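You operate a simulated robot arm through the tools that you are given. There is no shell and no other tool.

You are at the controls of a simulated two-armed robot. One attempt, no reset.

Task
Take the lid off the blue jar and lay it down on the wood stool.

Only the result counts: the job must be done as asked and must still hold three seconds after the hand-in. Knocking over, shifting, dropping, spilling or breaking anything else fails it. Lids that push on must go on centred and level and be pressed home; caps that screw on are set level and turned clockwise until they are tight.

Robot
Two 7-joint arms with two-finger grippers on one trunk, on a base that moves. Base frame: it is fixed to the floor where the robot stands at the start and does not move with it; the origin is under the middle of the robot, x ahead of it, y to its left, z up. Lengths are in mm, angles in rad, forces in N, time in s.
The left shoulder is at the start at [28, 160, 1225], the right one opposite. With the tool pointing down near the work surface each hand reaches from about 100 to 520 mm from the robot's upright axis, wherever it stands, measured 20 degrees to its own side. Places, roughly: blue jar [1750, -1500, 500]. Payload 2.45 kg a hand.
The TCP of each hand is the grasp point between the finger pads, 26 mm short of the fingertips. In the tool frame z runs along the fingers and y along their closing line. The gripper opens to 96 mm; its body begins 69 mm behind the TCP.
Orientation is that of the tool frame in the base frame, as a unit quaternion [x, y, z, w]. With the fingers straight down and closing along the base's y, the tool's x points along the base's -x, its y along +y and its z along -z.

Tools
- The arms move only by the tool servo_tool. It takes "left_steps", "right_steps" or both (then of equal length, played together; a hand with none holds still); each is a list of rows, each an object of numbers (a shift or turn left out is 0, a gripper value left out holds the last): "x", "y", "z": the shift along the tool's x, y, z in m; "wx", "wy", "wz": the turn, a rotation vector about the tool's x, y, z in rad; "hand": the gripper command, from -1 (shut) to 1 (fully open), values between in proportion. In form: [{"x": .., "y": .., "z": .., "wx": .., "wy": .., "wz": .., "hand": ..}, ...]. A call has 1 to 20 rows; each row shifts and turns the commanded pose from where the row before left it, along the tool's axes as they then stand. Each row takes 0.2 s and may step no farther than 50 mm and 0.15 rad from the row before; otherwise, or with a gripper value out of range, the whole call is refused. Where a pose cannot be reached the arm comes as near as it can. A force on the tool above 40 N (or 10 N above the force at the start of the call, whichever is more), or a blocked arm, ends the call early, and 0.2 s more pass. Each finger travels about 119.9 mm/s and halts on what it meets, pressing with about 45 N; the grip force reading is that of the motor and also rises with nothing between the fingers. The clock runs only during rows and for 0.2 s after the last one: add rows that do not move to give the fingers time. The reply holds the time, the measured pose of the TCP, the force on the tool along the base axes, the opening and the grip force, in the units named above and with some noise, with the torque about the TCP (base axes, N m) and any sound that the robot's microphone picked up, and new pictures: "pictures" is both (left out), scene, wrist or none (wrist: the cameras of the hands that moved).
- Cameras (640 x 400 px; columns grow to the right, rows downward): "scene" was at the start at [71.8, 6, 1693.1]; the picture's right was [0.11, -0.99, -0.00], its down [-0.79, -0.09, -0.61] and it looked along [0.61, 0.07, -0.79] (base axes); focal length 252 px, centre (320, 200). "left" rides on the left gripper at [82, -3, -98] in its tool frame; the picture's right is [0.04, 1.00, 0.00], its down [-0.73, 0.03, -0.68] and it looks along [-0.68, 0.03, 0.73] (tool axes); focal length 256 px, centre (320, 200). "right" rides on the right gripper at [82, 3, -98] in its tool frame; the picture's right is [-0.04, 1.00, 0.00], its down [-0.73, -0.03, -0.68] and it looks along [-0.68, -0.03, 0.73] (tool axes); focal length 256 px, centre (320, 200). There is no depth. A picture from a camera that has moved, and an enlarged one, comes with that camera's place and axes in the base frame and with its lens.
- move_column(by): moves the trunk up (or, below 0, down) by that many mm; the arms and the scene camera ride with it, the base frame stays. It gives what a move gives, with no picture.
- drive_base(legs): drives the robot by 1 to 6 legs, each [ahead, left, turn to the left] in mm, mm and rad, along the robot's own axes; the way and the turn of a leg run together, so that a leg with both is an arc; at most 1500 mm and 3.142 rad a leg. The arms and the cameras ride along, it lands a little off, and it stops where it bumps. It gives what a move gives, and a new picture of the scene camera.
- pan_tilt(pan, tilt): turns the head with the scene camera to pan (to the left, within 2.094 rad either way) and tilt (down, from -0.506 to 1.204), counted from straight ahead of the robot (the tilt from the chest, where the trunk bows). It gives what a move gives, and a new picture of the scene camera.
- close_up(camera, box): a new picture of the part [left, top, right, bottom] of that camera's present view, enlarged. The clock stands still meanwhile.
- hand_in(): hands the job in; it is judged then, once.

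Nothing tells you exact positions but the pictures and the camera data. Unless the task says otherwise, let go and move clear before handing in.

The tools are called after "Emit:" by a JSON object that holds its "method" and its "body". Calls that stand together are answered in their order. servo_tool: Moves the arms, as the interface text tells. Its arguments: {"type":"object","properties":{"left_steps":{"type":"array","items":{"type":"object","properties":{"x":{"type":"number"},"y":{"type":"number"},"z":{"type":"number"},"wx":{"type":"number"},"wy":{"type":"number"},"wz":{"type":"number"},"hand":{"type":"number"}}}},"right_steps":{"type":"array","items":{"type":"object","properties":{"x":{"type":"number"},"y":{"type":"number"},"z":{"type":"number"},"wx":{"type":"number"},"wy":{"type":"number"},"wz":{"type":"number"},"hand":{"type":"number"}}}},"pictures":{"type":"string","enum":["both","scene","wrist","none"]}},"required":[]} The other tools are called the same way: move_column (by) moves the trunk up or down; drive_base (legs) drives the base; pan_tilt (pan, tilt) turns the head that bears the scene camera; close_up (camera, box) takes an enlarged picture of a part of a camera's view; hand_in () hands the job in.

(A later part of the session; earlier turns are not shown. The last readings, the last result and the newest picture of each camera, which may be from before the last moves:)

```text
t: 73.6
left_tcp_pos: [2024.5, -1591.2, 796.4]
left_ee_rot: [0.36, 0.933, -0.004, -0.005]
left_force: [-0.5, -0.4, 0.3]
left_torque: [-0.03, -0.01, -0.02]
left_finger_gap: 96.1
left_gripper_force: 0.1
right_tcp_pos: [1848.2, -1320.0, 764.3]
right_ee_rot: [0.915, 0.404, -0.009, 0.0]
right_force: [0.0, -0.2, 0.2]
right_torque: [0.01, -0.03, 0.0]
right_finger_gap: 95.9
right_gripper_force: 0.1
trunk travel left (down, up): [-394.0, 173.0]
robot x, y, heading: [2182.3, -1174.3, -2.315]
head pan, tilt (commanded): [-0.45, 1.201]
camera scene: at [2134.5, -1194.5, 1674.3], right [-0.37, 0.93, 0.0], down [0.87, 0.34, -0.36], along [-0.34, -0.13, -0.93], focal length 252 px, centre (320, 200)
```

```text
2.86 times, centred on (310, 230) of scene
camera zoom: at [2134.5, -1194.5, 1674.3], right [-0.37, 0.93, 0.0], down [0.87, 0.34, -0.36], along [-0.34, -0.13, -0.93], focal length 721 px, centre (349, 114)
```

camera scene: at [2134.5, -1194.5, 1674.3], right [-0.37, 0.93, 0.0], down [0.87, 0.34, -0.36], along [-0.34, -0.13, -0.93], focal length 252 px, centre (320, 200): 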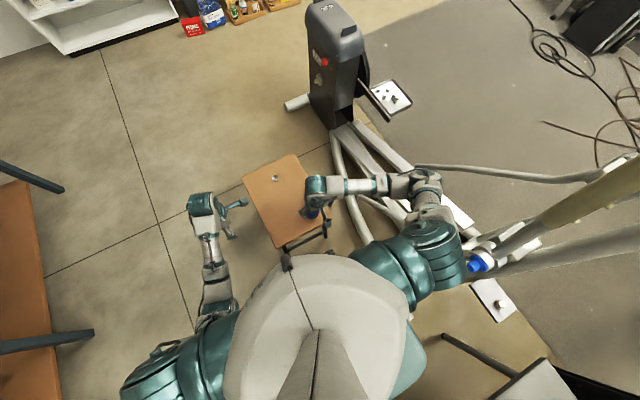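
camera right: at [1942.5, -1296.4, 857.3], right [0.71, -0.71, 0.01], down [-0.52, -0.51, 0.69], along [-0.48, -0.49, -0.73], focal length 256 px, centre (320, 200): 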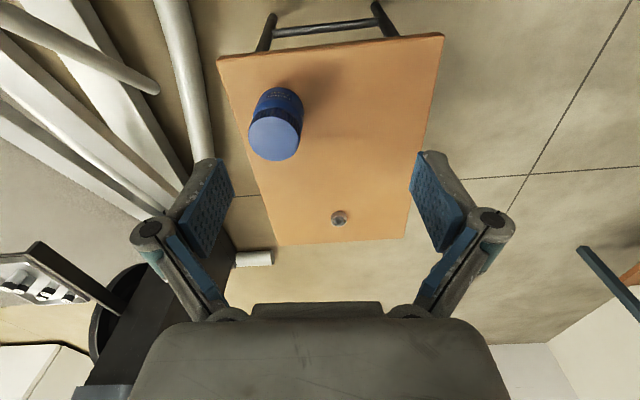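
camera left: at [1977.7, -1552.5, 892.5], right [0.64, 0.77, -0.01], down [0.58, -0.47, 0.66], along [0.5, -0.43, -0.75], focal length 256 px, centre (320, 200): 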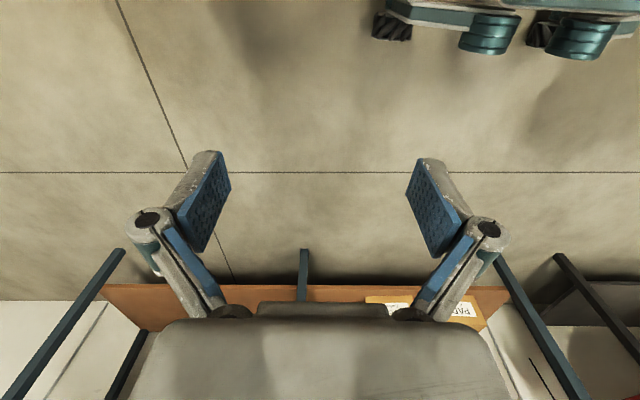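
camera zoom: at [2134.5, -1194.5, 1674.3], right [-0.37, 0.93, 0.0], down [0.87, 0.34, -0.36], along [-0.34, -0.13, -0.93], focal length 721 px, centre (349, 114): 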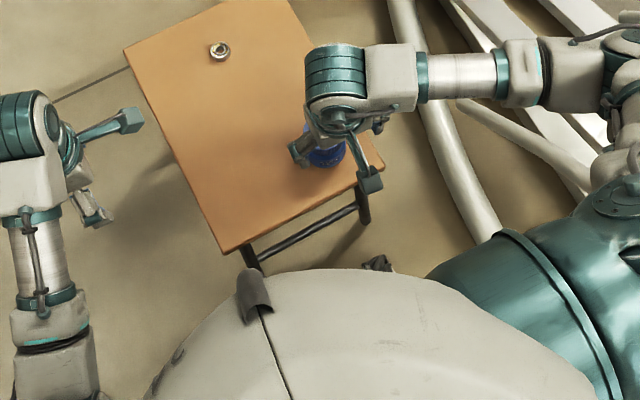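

No contact: the wheel is about 100 mm from the stool leg, so the slight tilt is just the floor/suspension. Now I'll tilt the left hand to point toward the jar side and bring the right hand over the jar, both still high.

Emit:
{"method": "servo_tool", "body": {"left_steps": [{"wy": 0.136}, {"wy": 0.136}, {"wy": 0.136}, {"wy": 0.136}, {"wy": 0.136}, {"wy": 0.136}, {"wy": 0.136}, {"wy": 0.136}, {"wy": 0.136}, {}], "right_steps": [{"x": -0.0107, "y": -0.001, "wy": 0.002}, {"x": -0.0107, "y": -0.001, "wy": 0.002}, {"x": -0.0107, "y": -0.001, "wy": 0.002}, {"x": -0.0107, "y": -0.001, "wy": 0.002}, {"x": -0.0107, "y": -0.001, "wy": 0.002}, {"x": -0.0107, "y": -0.001, "wy": 0.002}, {"x": -0.0107, "y": -0.001, "wy": 0.002}, {"x": -0.0107, "y": -0.001, "wy": 0.002}, {"x": -0.0107, "y": -0.001, "wy": 0.002}, {}], "pictures": "both"}}

```text
t: 75.8
left_tcp_pos: [2024.8, -1591.6, 796.3]
left_ee_rot: [0.297, 0.76, 0.203, -0.542]
left_force: [0.1, -0.1, 0.1]
left_torque: [-0.03, 0.01, -0.04]
left_finger_gap: 95.7
left_gripper_force: 0.0
right_tcp_pos: [1776.2, -1384.3, 764.1]
right_ee_rot: [0.915, 0.404, -0.002, -0.003]
right_force: [-0.4, -0.8, 0.4]
right_torque: [-0.04, -0.02, 0.01]
right_finger_gap: 95.9
right_gripper_force: 0.0
trunk travel left (down, up): [-394.0, 173.0]
robot x, y, heading: [2185.5, -1176.2, -2.317]
head pan, tilt (commanded): [-0.45, 1.201]
camera scene: at [2134.9, -1195.4, 1674.3], right [-0.37, 0.93, 0.0], down [0.87, 0.34, -0.36], along [-0.34, -0.13, -0.93], focal length 252 px, centre (320, 200)
camera right: at [1834.4, -1327.2, 862.7], right [0.71, -0.7, -0.01], down [-0.51, -0.53, 0.68], along [-0.48, -0.48, -0.73], focal length 256 px, centre (320, 200)
camera left: at [2072.5, -1637.9, 905.3], right [0.66, 0.75, 0.03], down [0.67, -0.58, -0.47], along [-0.34, 0.33, -0.88], focal length 256 px, centre (320, 200)
```

scene: 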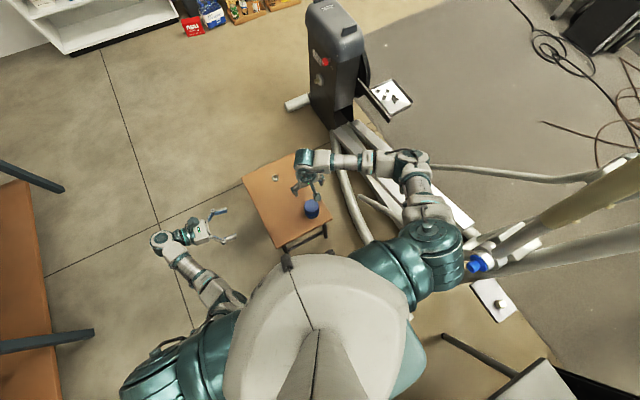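
right: 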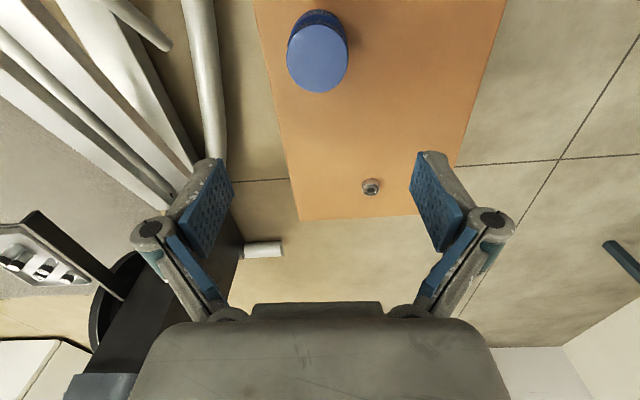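
left: 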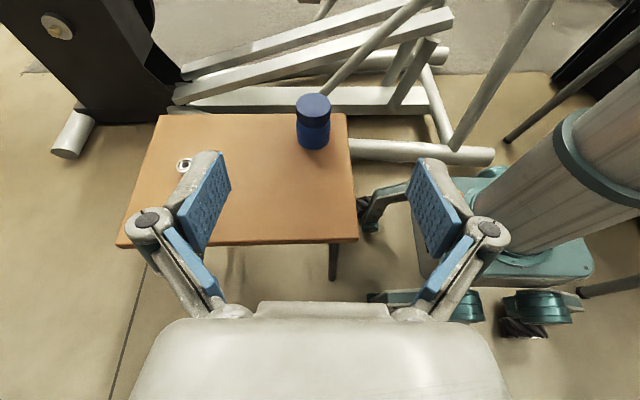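

Both hands are placed as wanted, and the left camera gives a good side view of the jar. I'll lower the trunk 150 mm now, which keeps the right fingertips above the lid.

Emit:
{"method": "move_column", "body": {"by": -150}}

Emit:
{"method": "servo_tool", "body": {"left_steps": [{}, {}], "right_steps": [{}, {}], "pictures": "both"}}

```text
t: 77.6
left_tcp_pos: [2025.4, -1593.7, 646.2]
left_ee_rot: [0.299, 0.76, 0.204, -0.54]
left_force: [0.0, 0.6, -0.7]
left_torque: [-0.01, -0.04, -0.04]
left_finger_gap: 95.9
left_gripper_force: 0.0
right_tcp_pos: [1777.2, -1386.7, 616.7]
right_ee_rot: [0.915, 0.403, -0.001, -0.003]
right_force: [0.1, -0.2, 0.3]
right_torque: [0.02, -0.01, -0.04]
right_finger_gap: 96.1
right_gripper_force: 0.0
trunk travel left (down, up): [-244.0, 323.0]
robot x, y, heading: [2188.6, -1174.4, -2.316]
head pan, tilt (commanded): [-0.45, 1.201]
```

```text
t: 78.2
left_tcp_pos: [2025.4, -1592.5, 644.9]
left_ee_rot: [0.298, 0.76, 0.204, -0.54]
left_force: [0.8, 0.9, -0.5]
left_torque: [0.0, -0.01, 0.03]
left_finger_gap: 96.0
left_gripper_force: 0.1
right_tcp_pos: [1776.6, -1385.5, 614.8]
right_ee_rot: [0.915, 0.403, -0.002, -0.003]
right_force: [0.2, -0.3, 0.9]
right_torque: [0.0, 0.01, -0.01]
right_finger_gap: 95.8
right_gripper_force: 0.0
trunk travel left (down, up): [-244.0, 323.0]
robot x, y, heading: [2186.5, -1178.0, -2.318]
head pan, tilt (commanded): [-0.45, 1.201]
camera scene: at [2086.4, -1248.2, 1522.6], right [-0.37, 0.93, 0.0], down [0.87, 0.34, -0.36], along [-0.33, -0.13, -0.93], focal length 252 px, centre (320, 200)
camera right: at [1834.3, -1327.7, 713.9], right [0.71, -0.7, -0.01], down [-0.51, -0.53, 0.68], along [-0.48, -0.48, -0.73], focal length 256 px, centre (320, 200)
camera left: at [2072.4, -1638.2, 755.1], right [0.66, 0.75, 0.03], down [0.67, -0.58, -0.47], along [-0.33, 0.33, -0.88], focal length 256 px, centre (320, 200)
```

scene: 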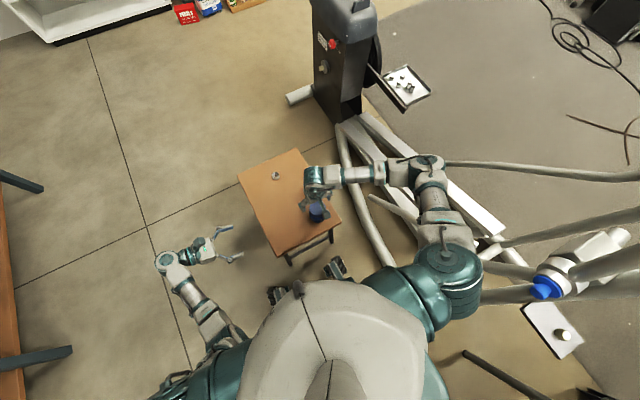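
right: 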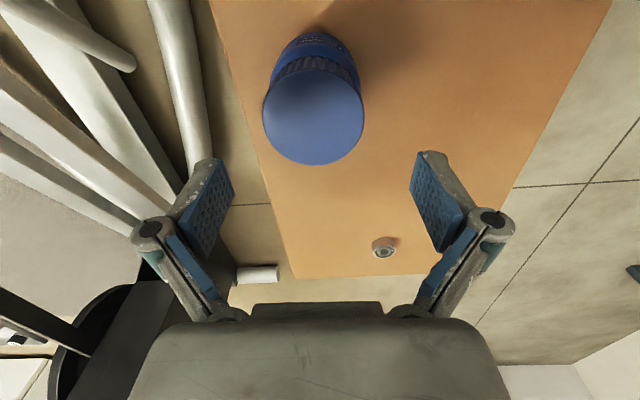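
left: 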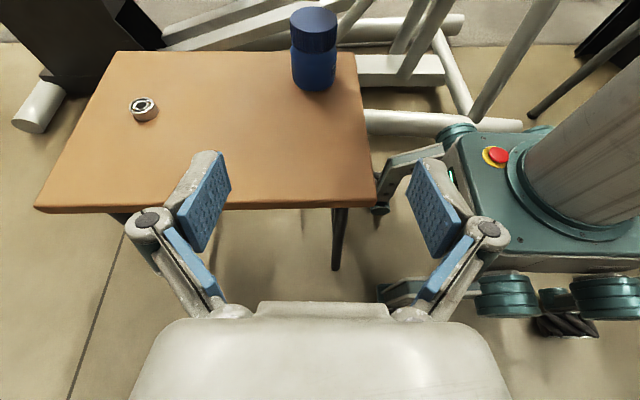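

Triangulating again, the lid top is about z≈557 and the stool top about z≈469, with the jar centre near (1776, -1376). I'll bring the left hand to a pre-grasp 130 mm short of the jar body and turn the right hand 90° so its fingers don't meet the left hand.

Emit:
{"method": "servo_tool", "body": {"left_steps": [{"x": -0.00246, "y": -0.00055, "z": 0.01923}, {"x": -0.00246, "y": -0.00055, "z": 0.01923}, {"x": -0.00246, "y": -0.00055, "z": 0.01923}, {"x": -0.00246, "y": -0.00055, "z": 0.01923}, {"x": -0.00246, "y": -0.00055, "z": 0.01923}, {"x": -0.00246, "y": -0.00055, "z": 0.01923}, {"x": -0.00246, "y": -0.00055, "z": 0.01923}, {"x": -0.00246, "y": -0.00055, "z": 0.01923}, {"x": -0.00246, "y": -0.00055, "z": 0.01923}, {"x": -0.00246, "y": -0.00055, "z": 0.01923}, {"x": -0.00246, "y": -0.00055, "z": 0.01923}, {}], "right_steps": [{"wz": -0.143}, {"wz": -0.143}, {"wz": -0.143}, {"wz": -0.143}, {"wz": -0.143}, {"wz": -0.143}, {"wz": -0.143}, {"wz": -0.143}, {"wz": -0.143}, {"wz": -0.143}, {"wz": -0.143}, {}], "pictures": "both"}}

```text
t: 80.8
left_tcp_pos: [1878.9, -1469.1, 549.0]
left_ee_rot: [0.299, 0.761, 0.204, -0.539]
left_force: [0.2, 0.1, -1.5]
left_torque: [-0.04, 0.0, 0.03]
left_finger_gap: 95.9
left_gripper_force: 0.1
right_tcp_pos: [1797.2, -1371.2, 614.4]
right_ee_rot: [0.408, 0.913, -0.005, -0.006]
right_force: [0.9, 0.7, -0.3]
right_torque: [-0.03, -0.02, 0.03]
right_finger_gap: 95.7
right_gripper_force: 0.0
right hand out of reach, approached as far as the arm can: row 10, 11
trunk travel left (down, up): [-244.0, 323.0]
robot x, y, heading: [2183.9, -1173.6, -2.315]
head pan, tilt (commanded): [-0.45, 1.201]
camera scene: at [2082.7, -1245.5, 1522.4], right [-0.37, 0.93, 0.0], down [0.87, 0.34, -0.36], along [-0.33, -0.13, -0.93], focal length 252 px, centre (320, 200)
camera right: at [1746.6, -1307.3, 713.8], right [0.77, 0.64, -0.01], down [0.48, -0.56, 0.67], along [0.42, -0.53, -0.74], focal length 256 px, centre (320, 200)
camera left: at [1925.5, -1515.2, 658.9], right [0.66, 0.75, 0.03], down [0.67, -0.58, -0.46], along [-0.33, 0.33, -0.89], focal length 256 px, centre (320, 200)
```

scene: 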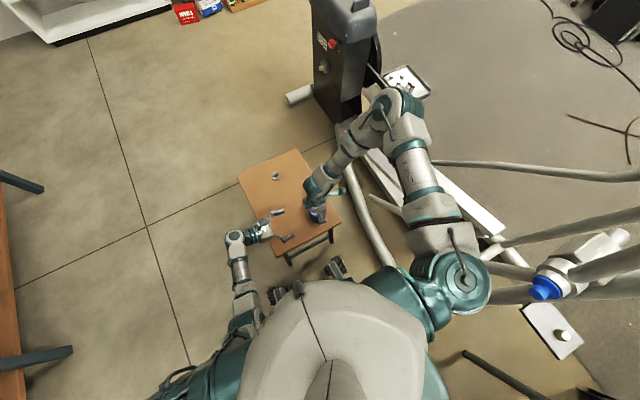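
right: 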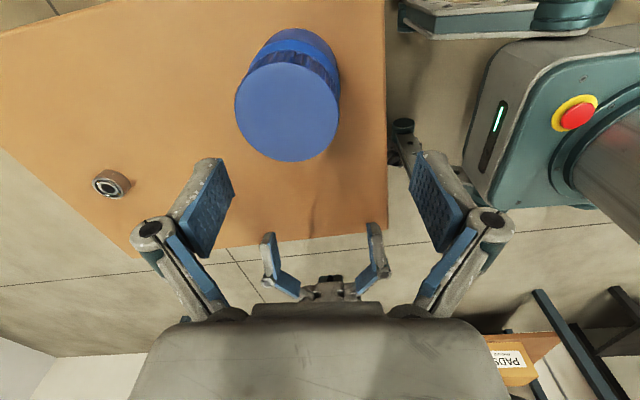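
left: 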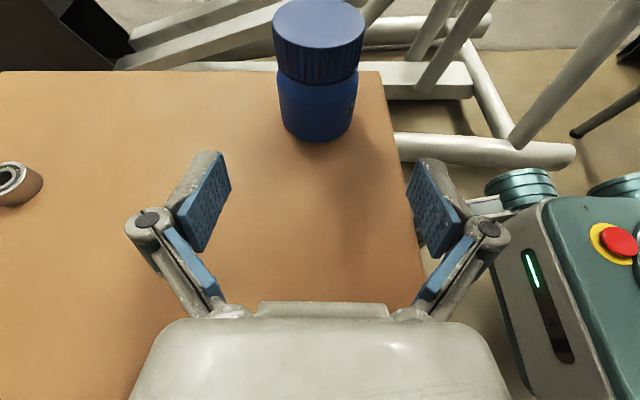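

The right wrist hits its limit turning that way, and I can now see the left gripper from the right camera. I'll zoom to judge the gripper body's true size.

Emit:
{"method": "close_up", "body": {"camera": "right", "box": [220, 190, 420, 315]}}

Emit:
{"method": "close_up", "body": {"camera": "scene", "box": [200, 130, 400, 300]}}

Emit:
{"method": "close_up", "body": {"camera": "left", "box": [240, 0, 400, 160]}}

```text
3.20 times, centred on (320, 252) of right
camera zoom: at [1746.6, -1307.3, 713.8], right [0.77, 0.64, -0.01], down [0.48, -0.56, 0.67], along [0.42, -0.53, -0.74], focal length 819 px, centre (320, 32)
```

zoom: 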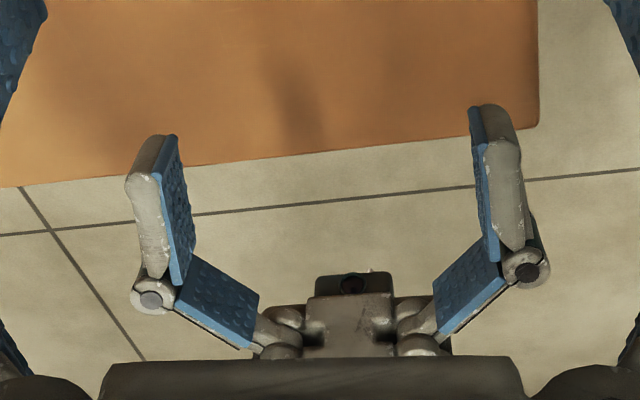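

```text
2.35 times, centred on (300, 215) of scene
camera zoom: at [2082.7, -1245.5, 1522.4], right [-0.37, 0.93, 0.0], down [0.87, 0.34, -0.36], along [-0.33, -0.13, -0.93], focal length 594 px, centre (367, 165)
```

zoom: 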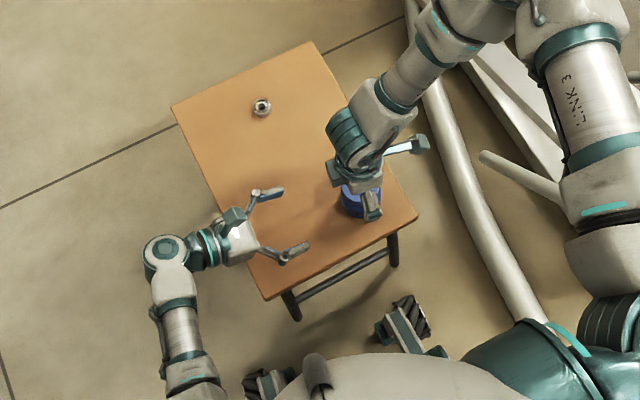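

```text
2.50 times, centred on (320, 80) of left
camera zoom: at [1925.5, -1515.2, 658.9], right [0.66, 0.75, 0.03], down [0.67, -0.58, -0.46], along [-0.33, 0.33, -0.89], focal length 640 px, centre (320, 500)
```

zoom: 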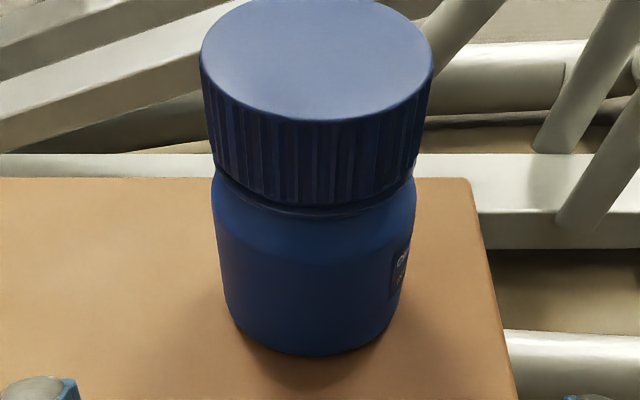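

I can now place the jar well: lid z≈527–553, Ø≈70, stool top ≈461. The right wrist is at its limit here, so I'll swing it back the other way (start of an unscrewing stroke), and flatten the left hand's tilt to about 11°.

Emit:
{"method": "servo_tool", "body": {"right_steps": [{"wz": 0.148}, {"wz": 0.148}, {"wz": 0.148}, {"wz": 0.148}, {"wz": 0.148}, {"wz": 0.148}, {"wz": 0.148}, {"wz": 0.148}, {"wz": 0.148}, {"wz": 0.148}, {"wz": 0.148}, {"wz": 0.148}, {"wz": 0.148}, {"wz": 0.148}, {"wz": 0.148}, {"wz": 0.148}, {}], "left_steps": [{"wy": 0.0092}, {"wy": 0.0092}, {"wy": 0.0092}, {"wy": 0.0092}, {"wy": 0.0092}, {"wy": 0.0092}, {"wy": 0.0092}, {"wy": 0.0092}, {"wy": 0.0092}, {"wy": 0.0092}, {"wy": 0.0092}, {"wy": 0.0092}, {"wy": 0.0092}, {"wy": 0.0092}, {"wy": 0.0092}, {"wy": 0.0092}, {}], "pictures": "both"}}

```text
t: 84.4
left_tcp_pos: [1879.1, -1469.2, 550.2]
left_ee_rot: [0.283, 0.718, 0.226, -0.594]
left_force: [0.2, -0.5, 0.3]
left_torque: [-0.04, -0.03, -0.01]
left_finger_gap: 96.0
left_gripper_force: 0.1
right_tcp_pos: [1797.9, -1372.6, 615.0]
right_ee_rot: [0.999, -0.033, -0.003, -0.002]
right_force: [-0.1, 0.0, -1.0]
right_torque: [-0.03, -0.04, 0.04]
right_finger_gap: 95.8
right_gripper_force: 0.0
trunk travel left (down, up): [-244.0, 323.0]
robot x, y, heading: [2185.4, -1177.0, -2.321]
head pan, tilt (commanded): [-0.45, 1.201]
camera scene: at [2085.3, -1247.3, 1522.5], right [-0.37, 0.93, 0.0], down [0.87, 0.34, -0.36], along [-0.33, -0.13, -0.93], focal length 252 px, centre (320, 200)
camera right: at [1880.4, -1380.7, 713.3], right [-0.1, -0.99, 0.0], down [-0.72, 0.07, 0.68], along [-0.68, 0.07, -0.73], focal length 256 px, centre (320, 200)
camera left: at [1937.6, -1526.3, 648.1], right [0.67, 0.74, 0.03], down [0.61, -0.53, -0.59], along [-0.43, 0.41, -0.81], focal length 256 px, centre (320, 200)
```

scene: 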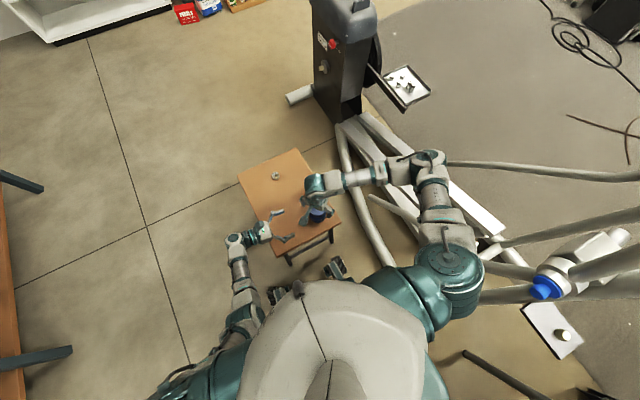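
right: 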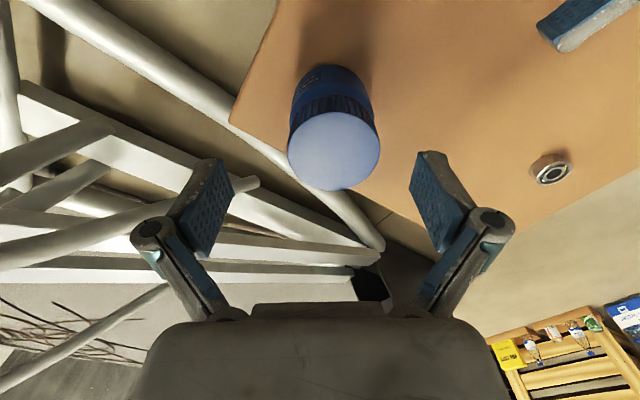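
left: 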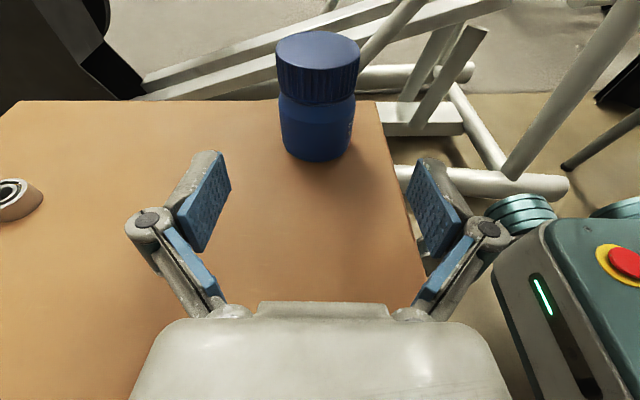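

Both cameras now agree: jar centre ≈ (1776, -1380), lid Ø≈68. I'll bring the left hand down and half-way in, then check centring.

Emit:
{"method": "servo_tool", "body": {"left_steps": [{"x": -0.0066, "y": -0.0008, "z": 0.012}, {"x": -0.0066, "y": -0.0008, "z": 0.012}, {"x": -0.0065, "y": -0.0008, "z": 0.012}, {"x": -0.0065, "y": -0.0008, "z": 0.012}, {"z": 0.012}, {}], "pictures": "wrist"}}

```text
t: 85.8
left_tcp_pos: [1836.8, -1435.9, 511.0]
left_ee_rot: [0.282, 0.718, 0.225, -0.595]
left_force: [0.9, 0.5, -1.3]
left_torque: [-0.04, 0.03, -0.02]
left_finger_gap: 95.9
left_gripper_force: 0.0
right_tcp_pos: [1798.2, -1371.6, 615.0]
right_ee_rot: [1.0, -0.031, -0.003, -0.002]
right_force: [-0.7, -1.0, 0.9]
right_torque: [-0.03, 0.0, 0.01]
right_finger_gap: 96.1
right_gripper_force: 0.0
trunk travel left (down, up): [-244.0, 323.0]
robot x, y, heading: [2185.5, -1178.4, -2.317]
head pan, tilt (commanded): [-0.45, 1.201]
camera left: at [1895.9, -1492.3, 610.2], right [0.67, 0.74, 0.03], down [0.61, -0.53, -0.59], along [-0.43, 0.41, -0.81], focal length 256 px, centre (320, 200)
```

left: 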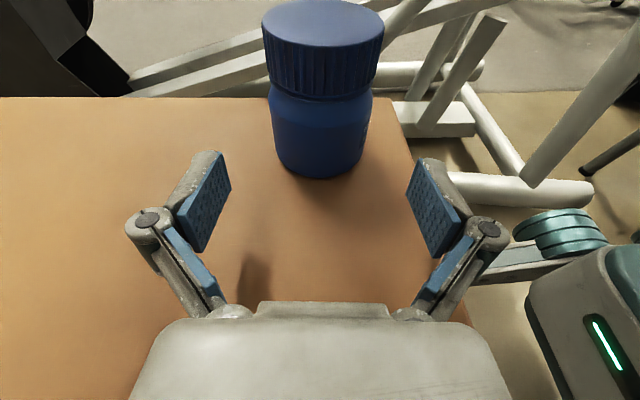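

The jar is centred between the left fingers within a couple of mm. I'll insert the remaining 66 mm slowly.

Emit:
{"method": "servo_tool", "body": {"left_steps": [{"x": 0.0004, "y": 0.0002, "z": 0.011}, {"x": 0.0004, "y": 0.0002, "z": 0.011}, {"x": 0.0004, "y": 0.0002, "z": 0.011}, {"x": 0.0004, "y": 0.0002, "z": 0.011}, {"x": 0.0004, "y": 0.0002, "z": 0.011}, {"z": 0.0108}, {}, {}], "pictures": "both"}}

```text
t: 87.6
left_tcp_pos: [1793.8, -1386.1, 512.0]
left_ee_rot: [0.283, 0.718, 0.226, -0.594]
left_force: [0.0, 0.5, -0.6]
left_torque: [0.01, 0.04, 0.03]
left_finger_gap: 95.9
left_gripper_force: 0.1
left hand out of reach, approached as far as the arm can: row 4, 5, 6
right_tcp_pos: [1799.2, -1371.4, 615.2]
right_ee_rot: [1.0, -0.031, -0.003, -0.001]
right_force: [0.9, 0.2, 0.4]
right_torque: [-0.01, 0.02, 0.02]
right_finger_gap: 96.1
right_gripper_force: 0.0
trunk travel left (down, up): [-244.0, 323.0]
robot x, y, heading: [2187.3, -1177.5, -2.318]
head pan, tilt (commanded): [-0.45, 1.201]
camera scene: at [2084.4, -1247.0, 1522.5], right [-0.37, 0.93, 0.0], down [0.87, 0.34, -0.36], along [-0.33, -0.13, -0.93], focal length 252 px, centre (320, 200)
camera left: at [1852.7, -1442.9, 610.9], right [0.67, 0.74, 0.03], down [0.61, -0.53, -0.59], along [-0.43, 0.41, -0.81], focal length 256 px, centre (320, 200)
```

scene: 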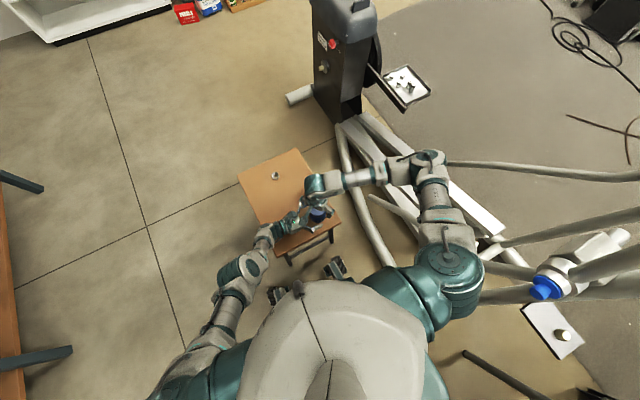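
left: 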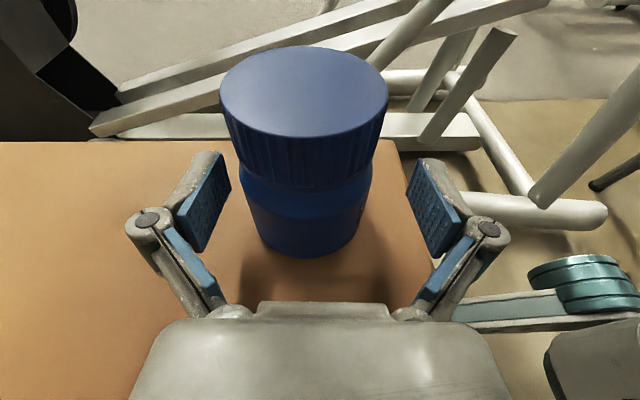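

The left arm is fully stretched, so I need the shoulders lower. I'll back the left hand out, raise both hands, lower the trunk 80 mm and come in again.

Emit:
{"method": "servo_tool", "body": {"left_steps": [{"z": -0.013}, {"z": -0.013}, {"z": -0.013}, {"z": -0.013}, {"z": -0.014}, {"x": 0.015}, {"x": 0.015}, {"x": 0.015}, {"x": 0.015}, {}], "right_steps": [{"z": -0.008}, {"z": -0.008}, {"z": -0.008}, {"z": -0.008}, {"z": -0.008}, {"z": -0.008}, {"z": -0.008}, {"z": -0.008}, {"z": -0.008}, {"z": -0.008}], "pictures": "none"}}

Emit:
{"method": "move_column", "body": {"by": -80}}

Emit:
{"method": "servo_tool", "body": {"left_steps": [{}, {}, {}], "right_steps": [{}, {}, {}], "pictures": "both"}}

```text
t: 89.8
left_tcp_pos: [1796.0, -1441.4, 531.1]
left_ee_rot: [0.282, 0.717, 0.227, -0.595]
left_force: [-0.1, -0.2, 0.3]
left_torque: [-0.01, 0.02, 0.03]
left_finger_gap: 95.9
left_gripper_force: 0.1
left hand out of reach, approached as far as the arm can: row 1, 2, 3, 4, 5, 6, 7, 8, 9
right_tcp_pos: [1798.4, -1371.1, 695.6]
right_ee_rot: [0.999, -0.032, -0.005, -0.002]
right_force: [0.3, -0.8, 0.0]
right_torque: [-0.04, 0.03, -0.04]
right_finger_gap: 96.1
right_gripper_force: 0.1
trunk travel left (down, up): [-244.0, 323.0]
robot x, y, heading: [2188.1, -1173.6, -2.315]
head pan, tilt (commanded): [-0.45, 1.201]
```

```text
t: 90.4
left_tcp_pos: [1803.5, -1435.8, 493.1]
left_ee_rot: [0.273, 0.711, 0.243, -0.6]
left_force: [10.2, 3.1, 22.7]
left_torque: [-1.43, -1.54, 0.88]
left_finger_gap: 95.9
left_gripper_force: 0.0
right_tcp_pos: [1803.2, -1369.7, 661.0]
right_ee_rot: [1.0, -0.03, -0.003, -0.005]
right_force: [0.4, 0.5, -0.4]
right_torque: [0.04, 0.0, -0.03]
right_finger_gap: 96.0
right_gripper_force: 0.1
trunk travel left (down, up): [-212.0, 355.0]
robot x, y, heading: [2188.9, -1173.8, -2.321]
head pan, tilt (commanded): [-0.45, 1.201]
stopped: the force on the tool passed its limit at 193 N (the readings are from after the stop); the commanded pose is now the measured one
```

```text
t: 91.2
left_tcp_pos: [1804.0, -1435.8, 493.1]
left_ee_rot: [0.274, 0.714, 0.241, -0.598]
left_force: [7.7, 0.8, 18.7]
left_torque: [-1.29, -1.27, 0.6]
left_finger_gap: 96.0
left_gripper_force: 0.0
right_tcp_pos: [1801.1, -1370.0, 662.9]
right_ee_rot: [0.999, -0.031, -0.003, -0.005]
right_force: [-0.2, -0.4, 0.0]
right_torque: [-0.03, 0.01, 0.02]
right_finger_gap: 96.4
right_gripper_force: 0.0
trunk travel left (down, up): [-212.0, 355.0]
robot x, y, heading: [2184.3, -1175.6, -2.316]
head pan, tilt (commanded): [-0.45, 1.201]
camera scene: at [2070.3, -1265.1, 1489.4], right [-0.37, 0.93, 0.0], down [0.87, 0.34, -0.36], along [-0.34, -0.13, -0.93], focal length 252 px, centre (320, 200)
camera right: at [1883.9, -1378.8, 759.8], right [-0.1, -0.99, -0.01], down [-0.73, 0.07, 0.68], along [-0.68, 0.08, -0.73], focal length 256 px, centre (320, 200)
camera left: at [1861.3, -1496.1, 589.9], right [0.67, 0.74, 0.06], down [0.61, -0.51, -0.61], along [-0.42, 0.44, -0.79], focal length 256 px, centre (320, 200)
```

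scene: 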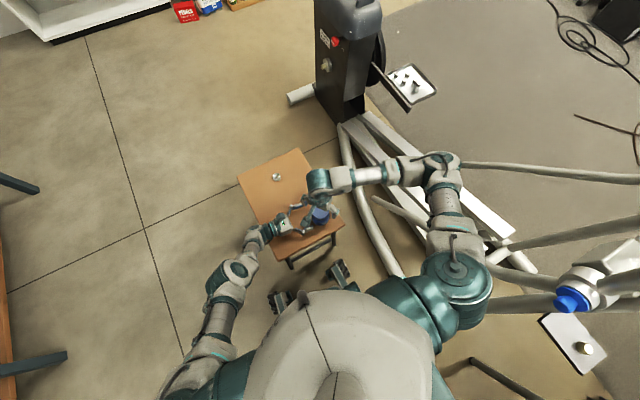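
right: 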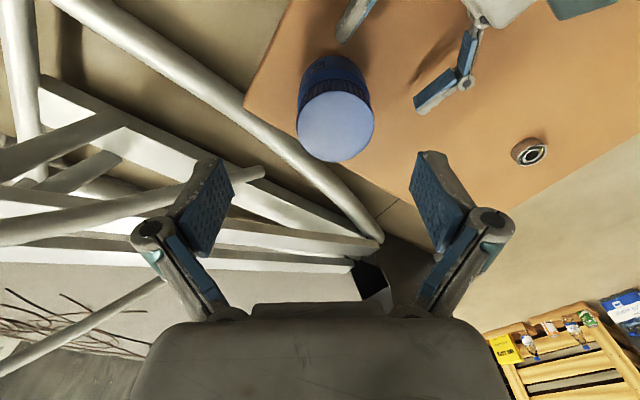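
left: 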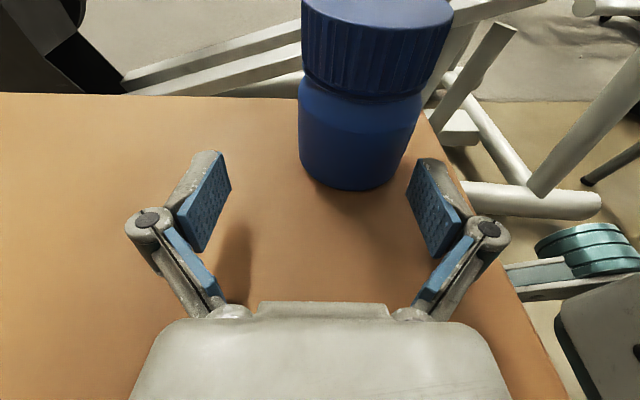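

The left arm had not followed the retreat and its gripper was pressed onto the stool when the trunk came down; the jar and nut look unmoved. I'll gently lift the left hand off now.

Emit:
{"method": "servo_tool", "body": {"left_steps": [{"x": 0.006}, {"x": 0.006}, {"x": 0.006}, {}], "pictures": "none"}}

```text
t: 92.2
left_tcp_pos: [1793.4, -1437.8, 499.0]
left_ee_rot: [0.273, 0.713, 0.242, -0.598]
left_force: [-0.3, 0.4, 0.1]
left_torque: [0.03, 0.0, 0.03]
left_finger_gap: 95.9
left_gripper_force: 0.0
left hand out of reach, approached as far as the arm can: row 1, 2, 3
right_tcp_pos: [1802.7, -1370.5, 660.9]
right_ee_rot: [0.999, -0.031, -0.002, -0.006]
right_force: [-0.5, -0.1, -0.6]
right_torque: [0.02, -0.01, -0.01]
right_finger_gap: 96.0
right_gripper_force: 0.0
trunk travel left (down, up): [-212.0, 355.0]
robot x, y, heading: [2188.9, -1174.3, -2.316]
head pan, tilt (commanded): [-0.45, 1.201]
```

Emit:
{"method": "servo_tool", "body": {"left_steps": [{"z": -0.006}, {}], "pictures": "wrist"}}

```text
t: 92.8
left_tcp_pos: [1796.7, -1442.8, 499.8]
left_ee_rot: [0.274, 0.713, 0.242, -0.598]
left_force: [-0.9, 0.5, 0.7]
left_torque: [0.02, -0.03, 0.0]
left_finger_gap: 96.1
left_gripper_force: 0.1
right_tcp_pos: [1802.8, -1369.9, 661.2]
right_ee_rot: [0.999, -0.033, -0.002, -0.004]
right_force: [0.2, -0.2, 1.3]
right_torque: [0.0, -0.01, 0.0]
right_finger_gap: 95.9
right_gripper_force: 0.1
trunk travel left (down, up): [-212.0, 355.0]
robot x, y, heading: [2186.3, -1175.1, -2.316]
head pan, tilt (commanded): [-0.45, 1.201]
camera left: at [1854.4, -1503.9, 595.8], right [0.67, 0.74, 0.06], down [0.61, -0.51, -0.61], along [-0.42, 0.45, -0.79], focal length 256 px, centre (320, 200)
```

left: 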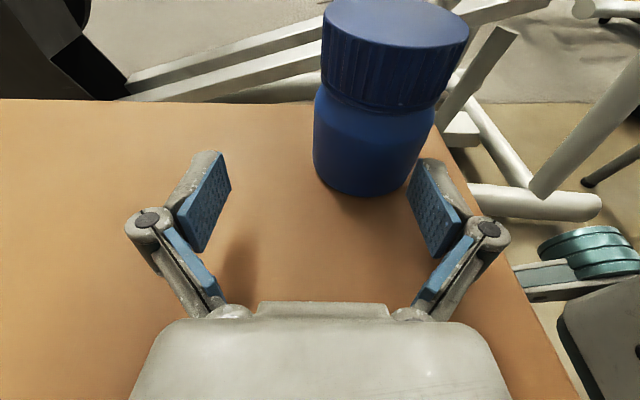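

The retreat works now. I'll continue backing out in small rows.

Emit:
{"method": "servo_tool", "body": {"left_steps": [{"z": -0.01}, {"z": -0.01}, {"z": -0.01}, {"z": -0.01}, {"z": -0.01, "x": 0.003}, {"z": -0.01, "x": 0.003}, {"z": -0.01, "x": 0.003}, {}], "pictures": "wrist"}}

```text
t: 94.6
left_tcp_pos: [1830.8, -1498.4, 500.1]
left_ee_rot: [0.274, 0.712, 0.243, -0.599]
left_force: [0.1, 1.1, -1.1]
left_torque: [0.01, 0.03, 0.02]
left_finger_gap: 96.0
left_gripper_force: 0.0
left hand out of reach, approached as far as the arm can: row 1, 2, 4, 5, 6, 7
right_tcp_pos: [1802.4, -1369.4, 661.2]
right_ee_rot: [0.999, -0.032, -0.003, -0.006]
right_force: [-0.4, -0.4, -0.2]
right_torque: [0.02, -0.01, 0.01]
right_finger_gap: 96.0
right_gripper_force: 0.0
trunk travel left (down, up): [-212.0, 355.0]
robot x, y, heading: [2185.3, -1175.4, -2.31]
head pan, tilt (commanded): [-0.45, 1.201]
camera left: at [1889.4, -1558.9, 596.7], right [0.68, 0.73, 0.06], down [0.61, -0.51, -0.61], along [-0.42, 0.45, -0.79], focal length 256 px, centre (320, 200)
```

left: 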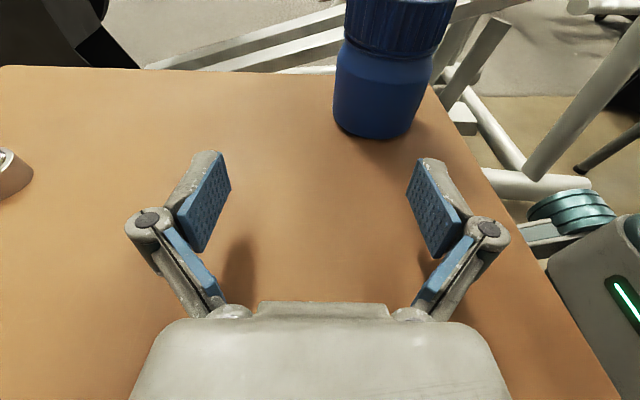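

The left arm is against a joint limit in this posture. I'll raise the trunk to clear the stool before re-posing it.

Emit:
{"method": "move_column", "body": {"by": 100}}

Emit:
{"method": "pan_tilt", "body": {"pan": 0.1, "tilt": 1.2}}

```text
t: 95.9
left_tcp_pos: [1812.7, -1518.0, 640.5]
left_ee_rot: [0.3, 0.703, 0.211, -0.609]
left_force: [0.4, 0.2, -1.5]
left_torque: [0.01, 0.01, 0.0]
left_finger_gap: 96.1
left_gripper_force: 0.0
right_tcp_pos: [1801.2, -1370.4, 760.6]
right_ee_rot: [0.999, -0.031, -0.002, -0.004]
right_force: [0.0, 0.8, -0.3]
right_torque: [0.03, -0.03, -0.01]
right_finger_gap: 95.9
right_gripper_force: 0.1
trunk travel left (down, up): [-312.0, 255.0]
robot x, y, heading: [2188.4, -1173.5, -2.311]
head pan, tilt (commanded): [-0.45, 1.201]
```

```text
t: 96.9
left_tcp_pos: [1812.4, -1519.2, 641.5]
left_ee_rot: [0.3, 0.703, 0.21, -0.61]
left_force: [-0.2, 0.9, 0.4]
left_torque: [-0.03, -0.01, -0.02]
left_finger_gap: 96.0
left_gripper_force: 0.1
right_tcp_pos: [1801.1, -1370.1, 761.7]
right_ee_rot: [1.0, -0.031, -0.002, -0.006]
right_force: [0.9, -0.1, -0.9]
right_torque: [0.0, 0.01, -0.02]
right_finger_gap: 96.1
right_gripper_force: 0.1
trunk travel left (down, up): [-312.0, 255.0]
robot x, y, heading: [2184.4, -1177.2, -2.311]
head pan, tilt (commanded): [0.099, 1.201]
camera scene: at [2131.8, -1241.1, 1592.3], right [-0.8, 0.6, 0.0], down [0.56, 0.75, -0.36], along [-0.21, -0.29, -0.93], focal length 252 px, centre (320, 200)
```

scene: 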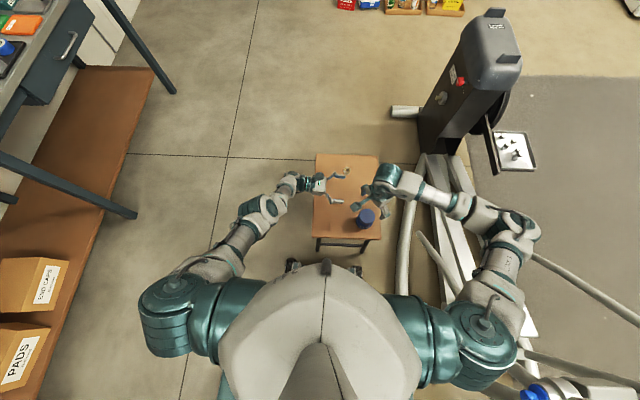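

The left arm is stretched far forward; pointing its hand diagonally (forward-right) at the jar would be much easier on it. I'll bring it back toward me and turn it 45°.

Emit:
{"method": "servo_tool", "body": {"left_steps": [{"x": 0.0038, "y": 0.0145, "z": -0.0063}, {"x": 0.0038, "y": 0.0145, "z": -0.0063}, {"x": 0.0038, "y": 0.0145, "z": -0.0063}, {"x": 0.0038, "y": 0.0145, "z": -0.0063}, {"x": 0.0038, "y": 0.0145, "z": -0.0063}, {"x": 0.0038, "y": 0.0145, "z": -0.0063}, {"x": 0.0038, "y": 0.0145, "z": -0.0063}, {"x": 0.0038, "y": 0.0145, "z": -0.0063}, {}], "pictures": "none"}}

```text
t: 98.9
left_tcp_pos: [1875.6, -1506.1, 593.6]
left_ee_rot: [0.3, 0.703, 0.211, -0.61]
left_force: [-0.9, -0.4, -0.2]
left_torque: [0.0, 0.01, -0.02]
left_finger_gap: 96.1
left_gripper_force: 0.1
left hand out of reach, approached as far as the arm can: row 1, 2, 3, 4, 5, 6, 7, 8
right_tcp_pos: [1801.3, -1370.3, 760.9]
right_ee_rot: [1.0, -0.031, -0.002, -0.005]
right_force: [-0.7, 0.3, 0.7]
right_torque: [0.0, -0.03, 0.02]
right_finger_gap: 95.9
right_gripper_force: 0.1
trunk travel left (down, up): [-312.0, 255.0]
robot x, y, heading: [2190.5, -1176.8, -2.314]
head pan, tilt (commanded): [0.099, 1.201]
```

Emit:
{"method": "servo_tool", "body": {"left_steps": [{"x": 0.03}, {"x": 0.03}, {"x": 0.03}, {"x": 0.03}, {}], "pictures": "none"}}

```text
t: 100.1
left_tcp_pos: [1819.2, -1528.6, 647.0]
left_ee_rot: [0.3, 0.702, 0.211, -0.61]
left_force: [0.2, 0.3, -0.2]
left_torque: [0.0, 0.0, -0.01]
left_finger_gap: 95.5
left_gripper_force: 0.0
left hand out of reach, approached as far as the arm can: row 1, 2, 3, 4
right_tcp_pos: [1801.4, -1370.1, 761.2]
right_ee_rot: [0.999, -0.032, -0.002, -0.005]
right_force: [0.8, -0.5, 0.0]
right_torque: [0.0, -0.01, 0.01]
right_finger_gap: 96.2
right_gripper_force: 0.1
trunk travel left (down, up): [-312.0, 255.0]
robot x, y, heading: [2188.8, -1174.8, -2.313]
head pan, tilt (commanded): [0.099, 1.201]
```

Emit:
{"method": "servo_tool", "body": {"left_steps": [{"x": 0.037, "y": 0.0244, "z": -0.0074}, {"x": 0.037, "y": 0.0244, "z": -0.0074}, {"x": 0.037, "y": 0.0244, "z": -0.0074}, {}], "pictures": "scene"}}

```text
t: 101.1
left_tcp_pos: [1809.6, -1531.8, 654.6]
left_ee_rot: [0.3, 0.703, 0.21, -0.61]
left_force: [-0.5, -0.4, -0.8]
left_torque: [0.03, -0.04, -0.01]
left_finger_gap: 96.2
left_gripper_force: 0.0
left hand out of reach, approached as far as the arm can: row 1, 2, 3
right_tcp_pos: [1800.3, -1369.8, 760.2]
right_ee_rot: [0.999, -0.032, -0.002, -0.005]
right_force: [0.6, -0.8, 0.4]
right_torque: [0.02, -0.01, 0.02]
right_finger_gap: 96.1
right_gripper_force: 0.0
trunk travel left (down, up): [-312.0, 255.0]
robot x, y, heading: [2188.4, -1175.7, -2.311]
head pan, tilt (commanded): [0.099, 1.201]
camera scene: at [2132.0, -1241.3, 1592.3], right [-0.8, 0.6, 0.0], down [0.56, 0.75, -0.36], along [-0.21, -0.29, -0.93], focal length 252 px, centre (320, 200)
```

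scene: 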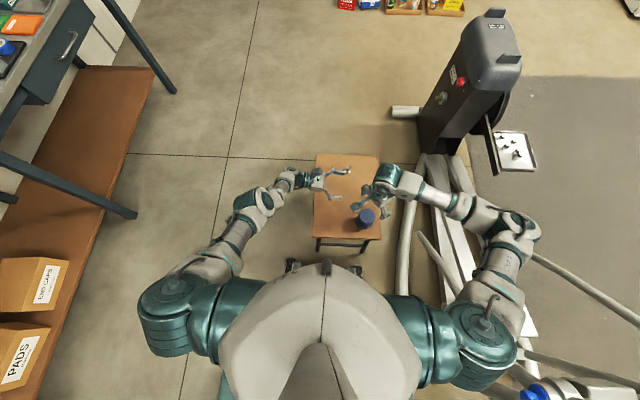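

Emit:
{"method": "servo_tool", "body": {"left_steps": [{"z": -0.04}, {"z": -0.04}, {"z": -0.04}, {}], "pictures": "none"}}

Emit:
{"method": "servo_tool", "body": {"left_steps": [{"x": 0.02, "y": 0.02, "z": 0.02}, {"x": 0.02, "y": 0.02, "z": 0.02}, {}], "pictures": "none"}}

```text
t: 102.1
left_tcp_pos: [1890.6, -1618.2, 663.9]
left_ee_rot: [0.3, 0.703, 0.211, -0.61]
left_force: [0.0, -0.6, 0.7]
left_torque: [-0.01, 0.03, -0.03]
left_finger_gap: 96.1
left_gripper_force: 0.1
left hand out of reach, approached as far as the arm can: row 1, 2, 3
right_tcp_pos: [1802.0, -1369.7, 762.3]
right_ee_rot: [1.0, -0.031, -0.002, -0.005]
right_force: [0.5, -0.3, -0.2]
right_torque: [0.01, -0.01, 0.03]
right_finger_gap: 96.0
right_gripper_force: 0.0
trunk travel left (down, up): [-312.0, 255.0]
robot x, y, heading: [2186.9, -1174.6, -2.319]
head pan, tilt (commanded): [0.099, 1.201]
```

```text
t: 102.9
left_tcp_pos: [1858.9, -1585.9, 656.6]
left_ee_rot: [0.301, 0.703, 0.211, -0.609]
left_force: [0.6, -0.3, -0.3]
left_torque: [0.03, 0.01, 0.0]
left_finger_gap: 96.0
left_gripper_force: 0.0
left hand out of reach, approached as far as the arm can: row 1, 2
right_tcp_pos: [1801.0, -1370.2, 760.8]
right_ee_rot: [0.999, -0.031, -0.002, -0.005]
right_force: [0.3, 0.1, 0.1]
right_torque: [0.0, -0.03, 0.0]
right_finger_gap: 95.9
right_gripper_force: 0.1
trunk travel left (down, up): [-312.0, 255.0]
robot x, y, heading: [2186.2, -1175.6, -2.311]
head pan, tilt (commanded): [0.099, 1.201]
```

Emit:
{"method": "servo_tool", "body": {"left_steps": [{"wy": -0.14}, {"wy": -0.14}, {"wy": -0.14}, {"wy": -0.14}, {"wy": -0.14}, {"wy": -0.14}, {"wy": -0.14}, {"wy": -0.14}, {"wy": -0.14}, {}], "pictures": "none"}}

```text
t: 105.1
left_tcp_pos: [1804.3, -1636.3, 600.7]
left_ee_rot: [0.365, 0.928, -0.007, -0.077]
left_force: [0.7, 0.3, -0.2]
left_torque: [0.02, 0.0, -0.02]
left_finger_gap: 96.4
left_gripper_force: 0.0
left hand out of reach, approached as far as the arm can: row 1, 2, 3, 4, 5, 6, 7
right_tcp_pos: [1801.5, -1370.6, 762.1]
right_ee_rot: [1.0, -0.03, -0.002, -0.005]
right_force: [-0.6, 0.4, 0.4]
right_torque: [-0.01, 0.04, 0.03]
right_finger_gap: 96.4
right_gripper_force: 0.0
trunk travel left (down, up): [-312.0, 255.0]
robot x, y, heading: [2187.9, -1178.0, -2.315]
head pan, tilt (commanded): [0.099, 1.201]
```

Emit:
{"method": "servo_tool", "body": {"left_steps": [{"y": 0.03, "z": -0.02}, {"y": 0.03, "z": -0.02}, {"y": 0.03, "z": -0.02}, {"y": 0.03, "z": -0.02}, {}], "pictures": "scene"}}

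```text
t: 106.3
left_tcp_pos: [1795.7, -1612.7, 601.0]
left_ee_rot: [0.367, 0.927, -0.005, -0.077]
left_force: [-0.3, -0.1, 0.5]
left_torque: [-0.02, 0.0, -0.02]
left_finger_gap: 96.0
left_gripper_force: 0.0
left hand out of reach, approached as far as the arm can: row 1, 2, 3, 4
right_tcp_pos: [1801.4, -1370.0, 761.2]
right_ee_rot: [0.999, -0.032, -0.003, -0.005]
right_force: [0.0, 0.0, 0.1]
right_torque: [-0.03, 0.01, -0.01]
right_finger_gap: 95.9
right_gripper_force: 0.0
trunk travel left (down, up): [-312.0, 255.0]
robot x, y, heading: [2184.6, -1176.1, -2.315]
head pan, tilt (commanded): [0.099, 1.201]
camera scene: at [2131.0, -1241.0, 1592.3], right [-0.8, 0.6, 0.0], down [0.56, 0.75, -0.36], along [-0.21, -0.29, -0.93], focal length 252 px, centre (320, 200)
```

scene: 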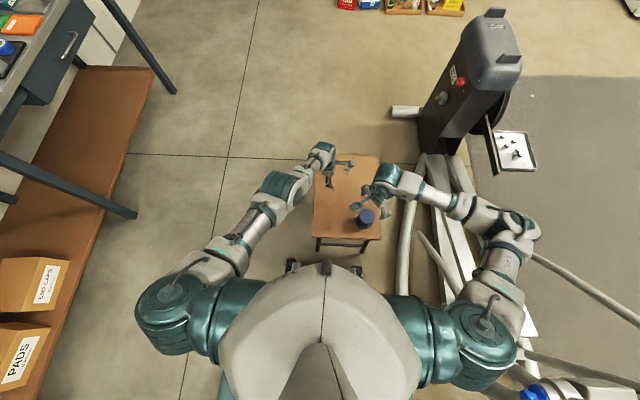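

The left arm is locked straight. I'll take it out over the open aisle, away from the stool, and try different directions to get the elbow to bend.

Emit:
{"method": "servo_tool", "body": {"left_steps": [{"x": -0.04}, {"x": -0.04}, {"x": -0.04}, {"x": -0.04}, {"x": -0.04}, {"x": -0.04}, {}], "pictures": "none"}}

Emit:
{"method": "servo_tool", "body": {"left_steps": [{"z": 0.03, "y": 0.03}, {"z": 0.03, "y": 0.03}, {"z": 0.03, "y": 0.03}, {}], "pictures": "none"}}

```text
t: 107.9
left_tcp_pos: [1963.5, -1779.3, 563.5]
left_ee_rot: [0.366, 0.927, -0.006, -0.079]
left_force: [-0.6, -1.0, 0.4]
left_torque: [0.01, 0.0, 0.0]
left_finger_gap: 96.0
left_gripper_force: 0.1
left hand out of reach, approached as far as the arm can: row 1, 2, 6
right_tcp_pos: [1802.2, -1371.3, 761.4]
right_ee_rot: [0.999, -0.032, -0.003, -0.004]
right_force: [-0.1, -1.2, 0.0]
right_torque: [0.01, 0.01, -0.01]
right_finger_gap: 95.9
right_gripper_force: 0.1
trunk travel left (down, up): [-312.0, 255.0]
robot x, y, heading: [2188.8, -1177.1, -2.315]
head pan, tilt (commanded): [0.099, 1.201]
```

```text
t: 108.9
left_tcp_pos: [2008.8, -1709.5, 468.1]
left_ee_rot: [0.367, 0.927, -0.006, -0.078]
left_force: [-0.8, 0.0, -0.1]
left_torque: [-0.03, 0.01, 0.02]
left_finger_gap: 96.0
left_gripper_force: 0.0
right_tcp_pos: [1801.8, -1370.3, 760.0]
right_ee_rot: [0.999, -0.032, -0.003, -0.005]
right_force: [-0.1, -0.1, -0.3]
right_torque: [0.0, 0.02, 0.01]
right_finger_gap: 96.2
right_gripper_force: 0.0
trunk travel left (down, up): [-312.0, 255.0]
robot x, y, heading: [2183.3, -1177.2, -2.309]
head pan, tilt (commanded): [0.099, 1.201]
```

It's free in that direction. Now up and inward.

Emit:
{"method": "servo_tool", "body": {"left_steps": [{"y": 0.03}, {"y": 0.03}, {"y": 0.03}, {"z": -0.04}, {"z": -0.04}, {"z": -0.04}, {"z": -0.04}, {}], "pictures": "scene"}}

```text
t: 110.7
left_tcp_pos: [2096.7, -1648.1, 622.5]
left_ee_rot: [0.367, 0.927, -0.007, -0.078]
left_force: [0.2, 0.7, -0.4]
left_torque: [-0.01, -0.05, -0.02]
left_finger_gap: 96.1
left_gripper_force: 0.0
right_tcp_pos: [1802.5, -1371.1, 761.0]
right_ee_rot: [0.999, -0.032, -0.003, -0.005]
right_force: [1.4, 0.0, 0.2]
right_torque: [-0.01, -0.01, -0.01]
right_finger_gap: 96.1
right_gripper_force: 0.1
trunk travel left (down, up): [-312.0, 255.0]
robot x, y, heading: [2188.9, -1175.0, -2.313]
head pan, tilt (commanded): [0.099, 1.201]
camera scene: at [2133.3, -1240.8, 1592.4], right [-0.8, 0.6, 0.0], down [0.56, 0.75, -0.36], along [-0.21, -0.29, -0.93], focal length 252 px, centre (320, 200)
```

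scene: 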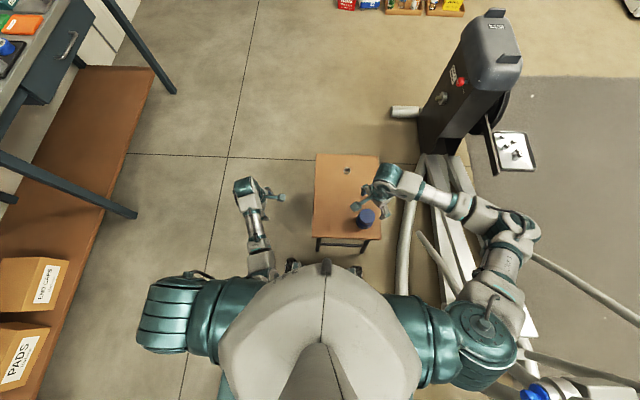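

The left arm is free again. I'll raise the left hand, then reorient it to point diagonally at the jar with its camera on top, out over the aisle.

Emit:
{"method": "servo_tool", "body": {"left_steps": [{"z": -0.02}, {"z": -0.02}, {"z": -0.02}, {"z": -0.02}, {"wz": -0.127}, {"wz": -0.127}, {"wz": -0.127}, {"wz": -0.127}, {"wz": -0.127}, {"wz": -0.127}, {"wy": 0.1377}, {"wy": 0.1377}, {"wy": 0.1377}, {"wy": 0.1377}, {"wy": 0.1377}, {"wy": 0.1377}, {"wy": 0.1377}, {"wy": 0.1377}, {"wy": 0.1377}, {}], "pictures": "both"}}

```text
t: 114.9
left_tcp_pos: [2107.5, -1653.6, 699.6]
left_ee_rot: [-0.018, 0.767, 0.015, -0.641]
left_force: [0.0, 0.5, -0.2]
left_torque: [-0.03, 0.0, 0.01]
left_finger_gap: 95.7
left_gripper_force: 0.0
right_tcp_pos: [1802.9, -1370.4, 761.6]
right_ee_rot: [0.999, -0.031, -0.003, -0.005]
right_force: [-0.2, 1.2, 0.2]
right_torque: [0.0, 0.01, 0.02]
right_finger_gap: 96.0
right_gripper_force: 0.0
trunk travel left (down, up): [-312.0, 255.0]
robot x, y, heading: [2189.4, -1175.5, -2.314]
head pan, tilt (commanded): [0.099, 1.201]
camera scene: at [2133.8, -1240.7, 1592.4], right [-0.8, 0.6, 0.0], down [0.56, 0.75, -0.36], along [-0.22, -0.29, -0.93], focal length 252 px, centre (320, 200)
camera left: at [2190.2, -1661.8, 797.8], right [-0.01, 1.0, 0.09], down [0.8, 0.06, -0.6], along [-0.6, 0.06, -0.8], focal length 256 px, centre (320, 200)
```

scene: 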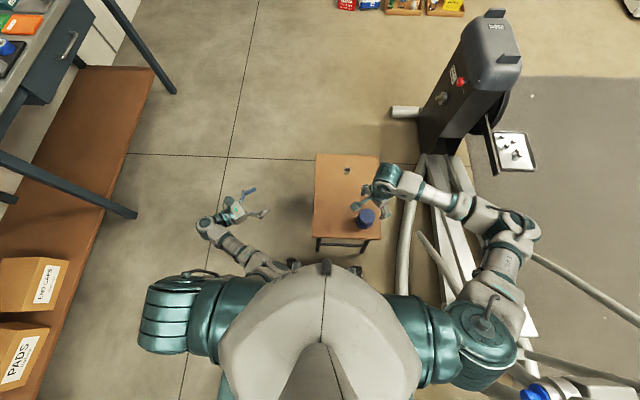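
left: 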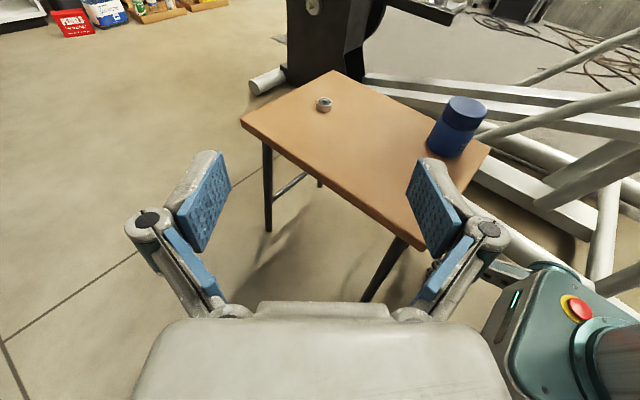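

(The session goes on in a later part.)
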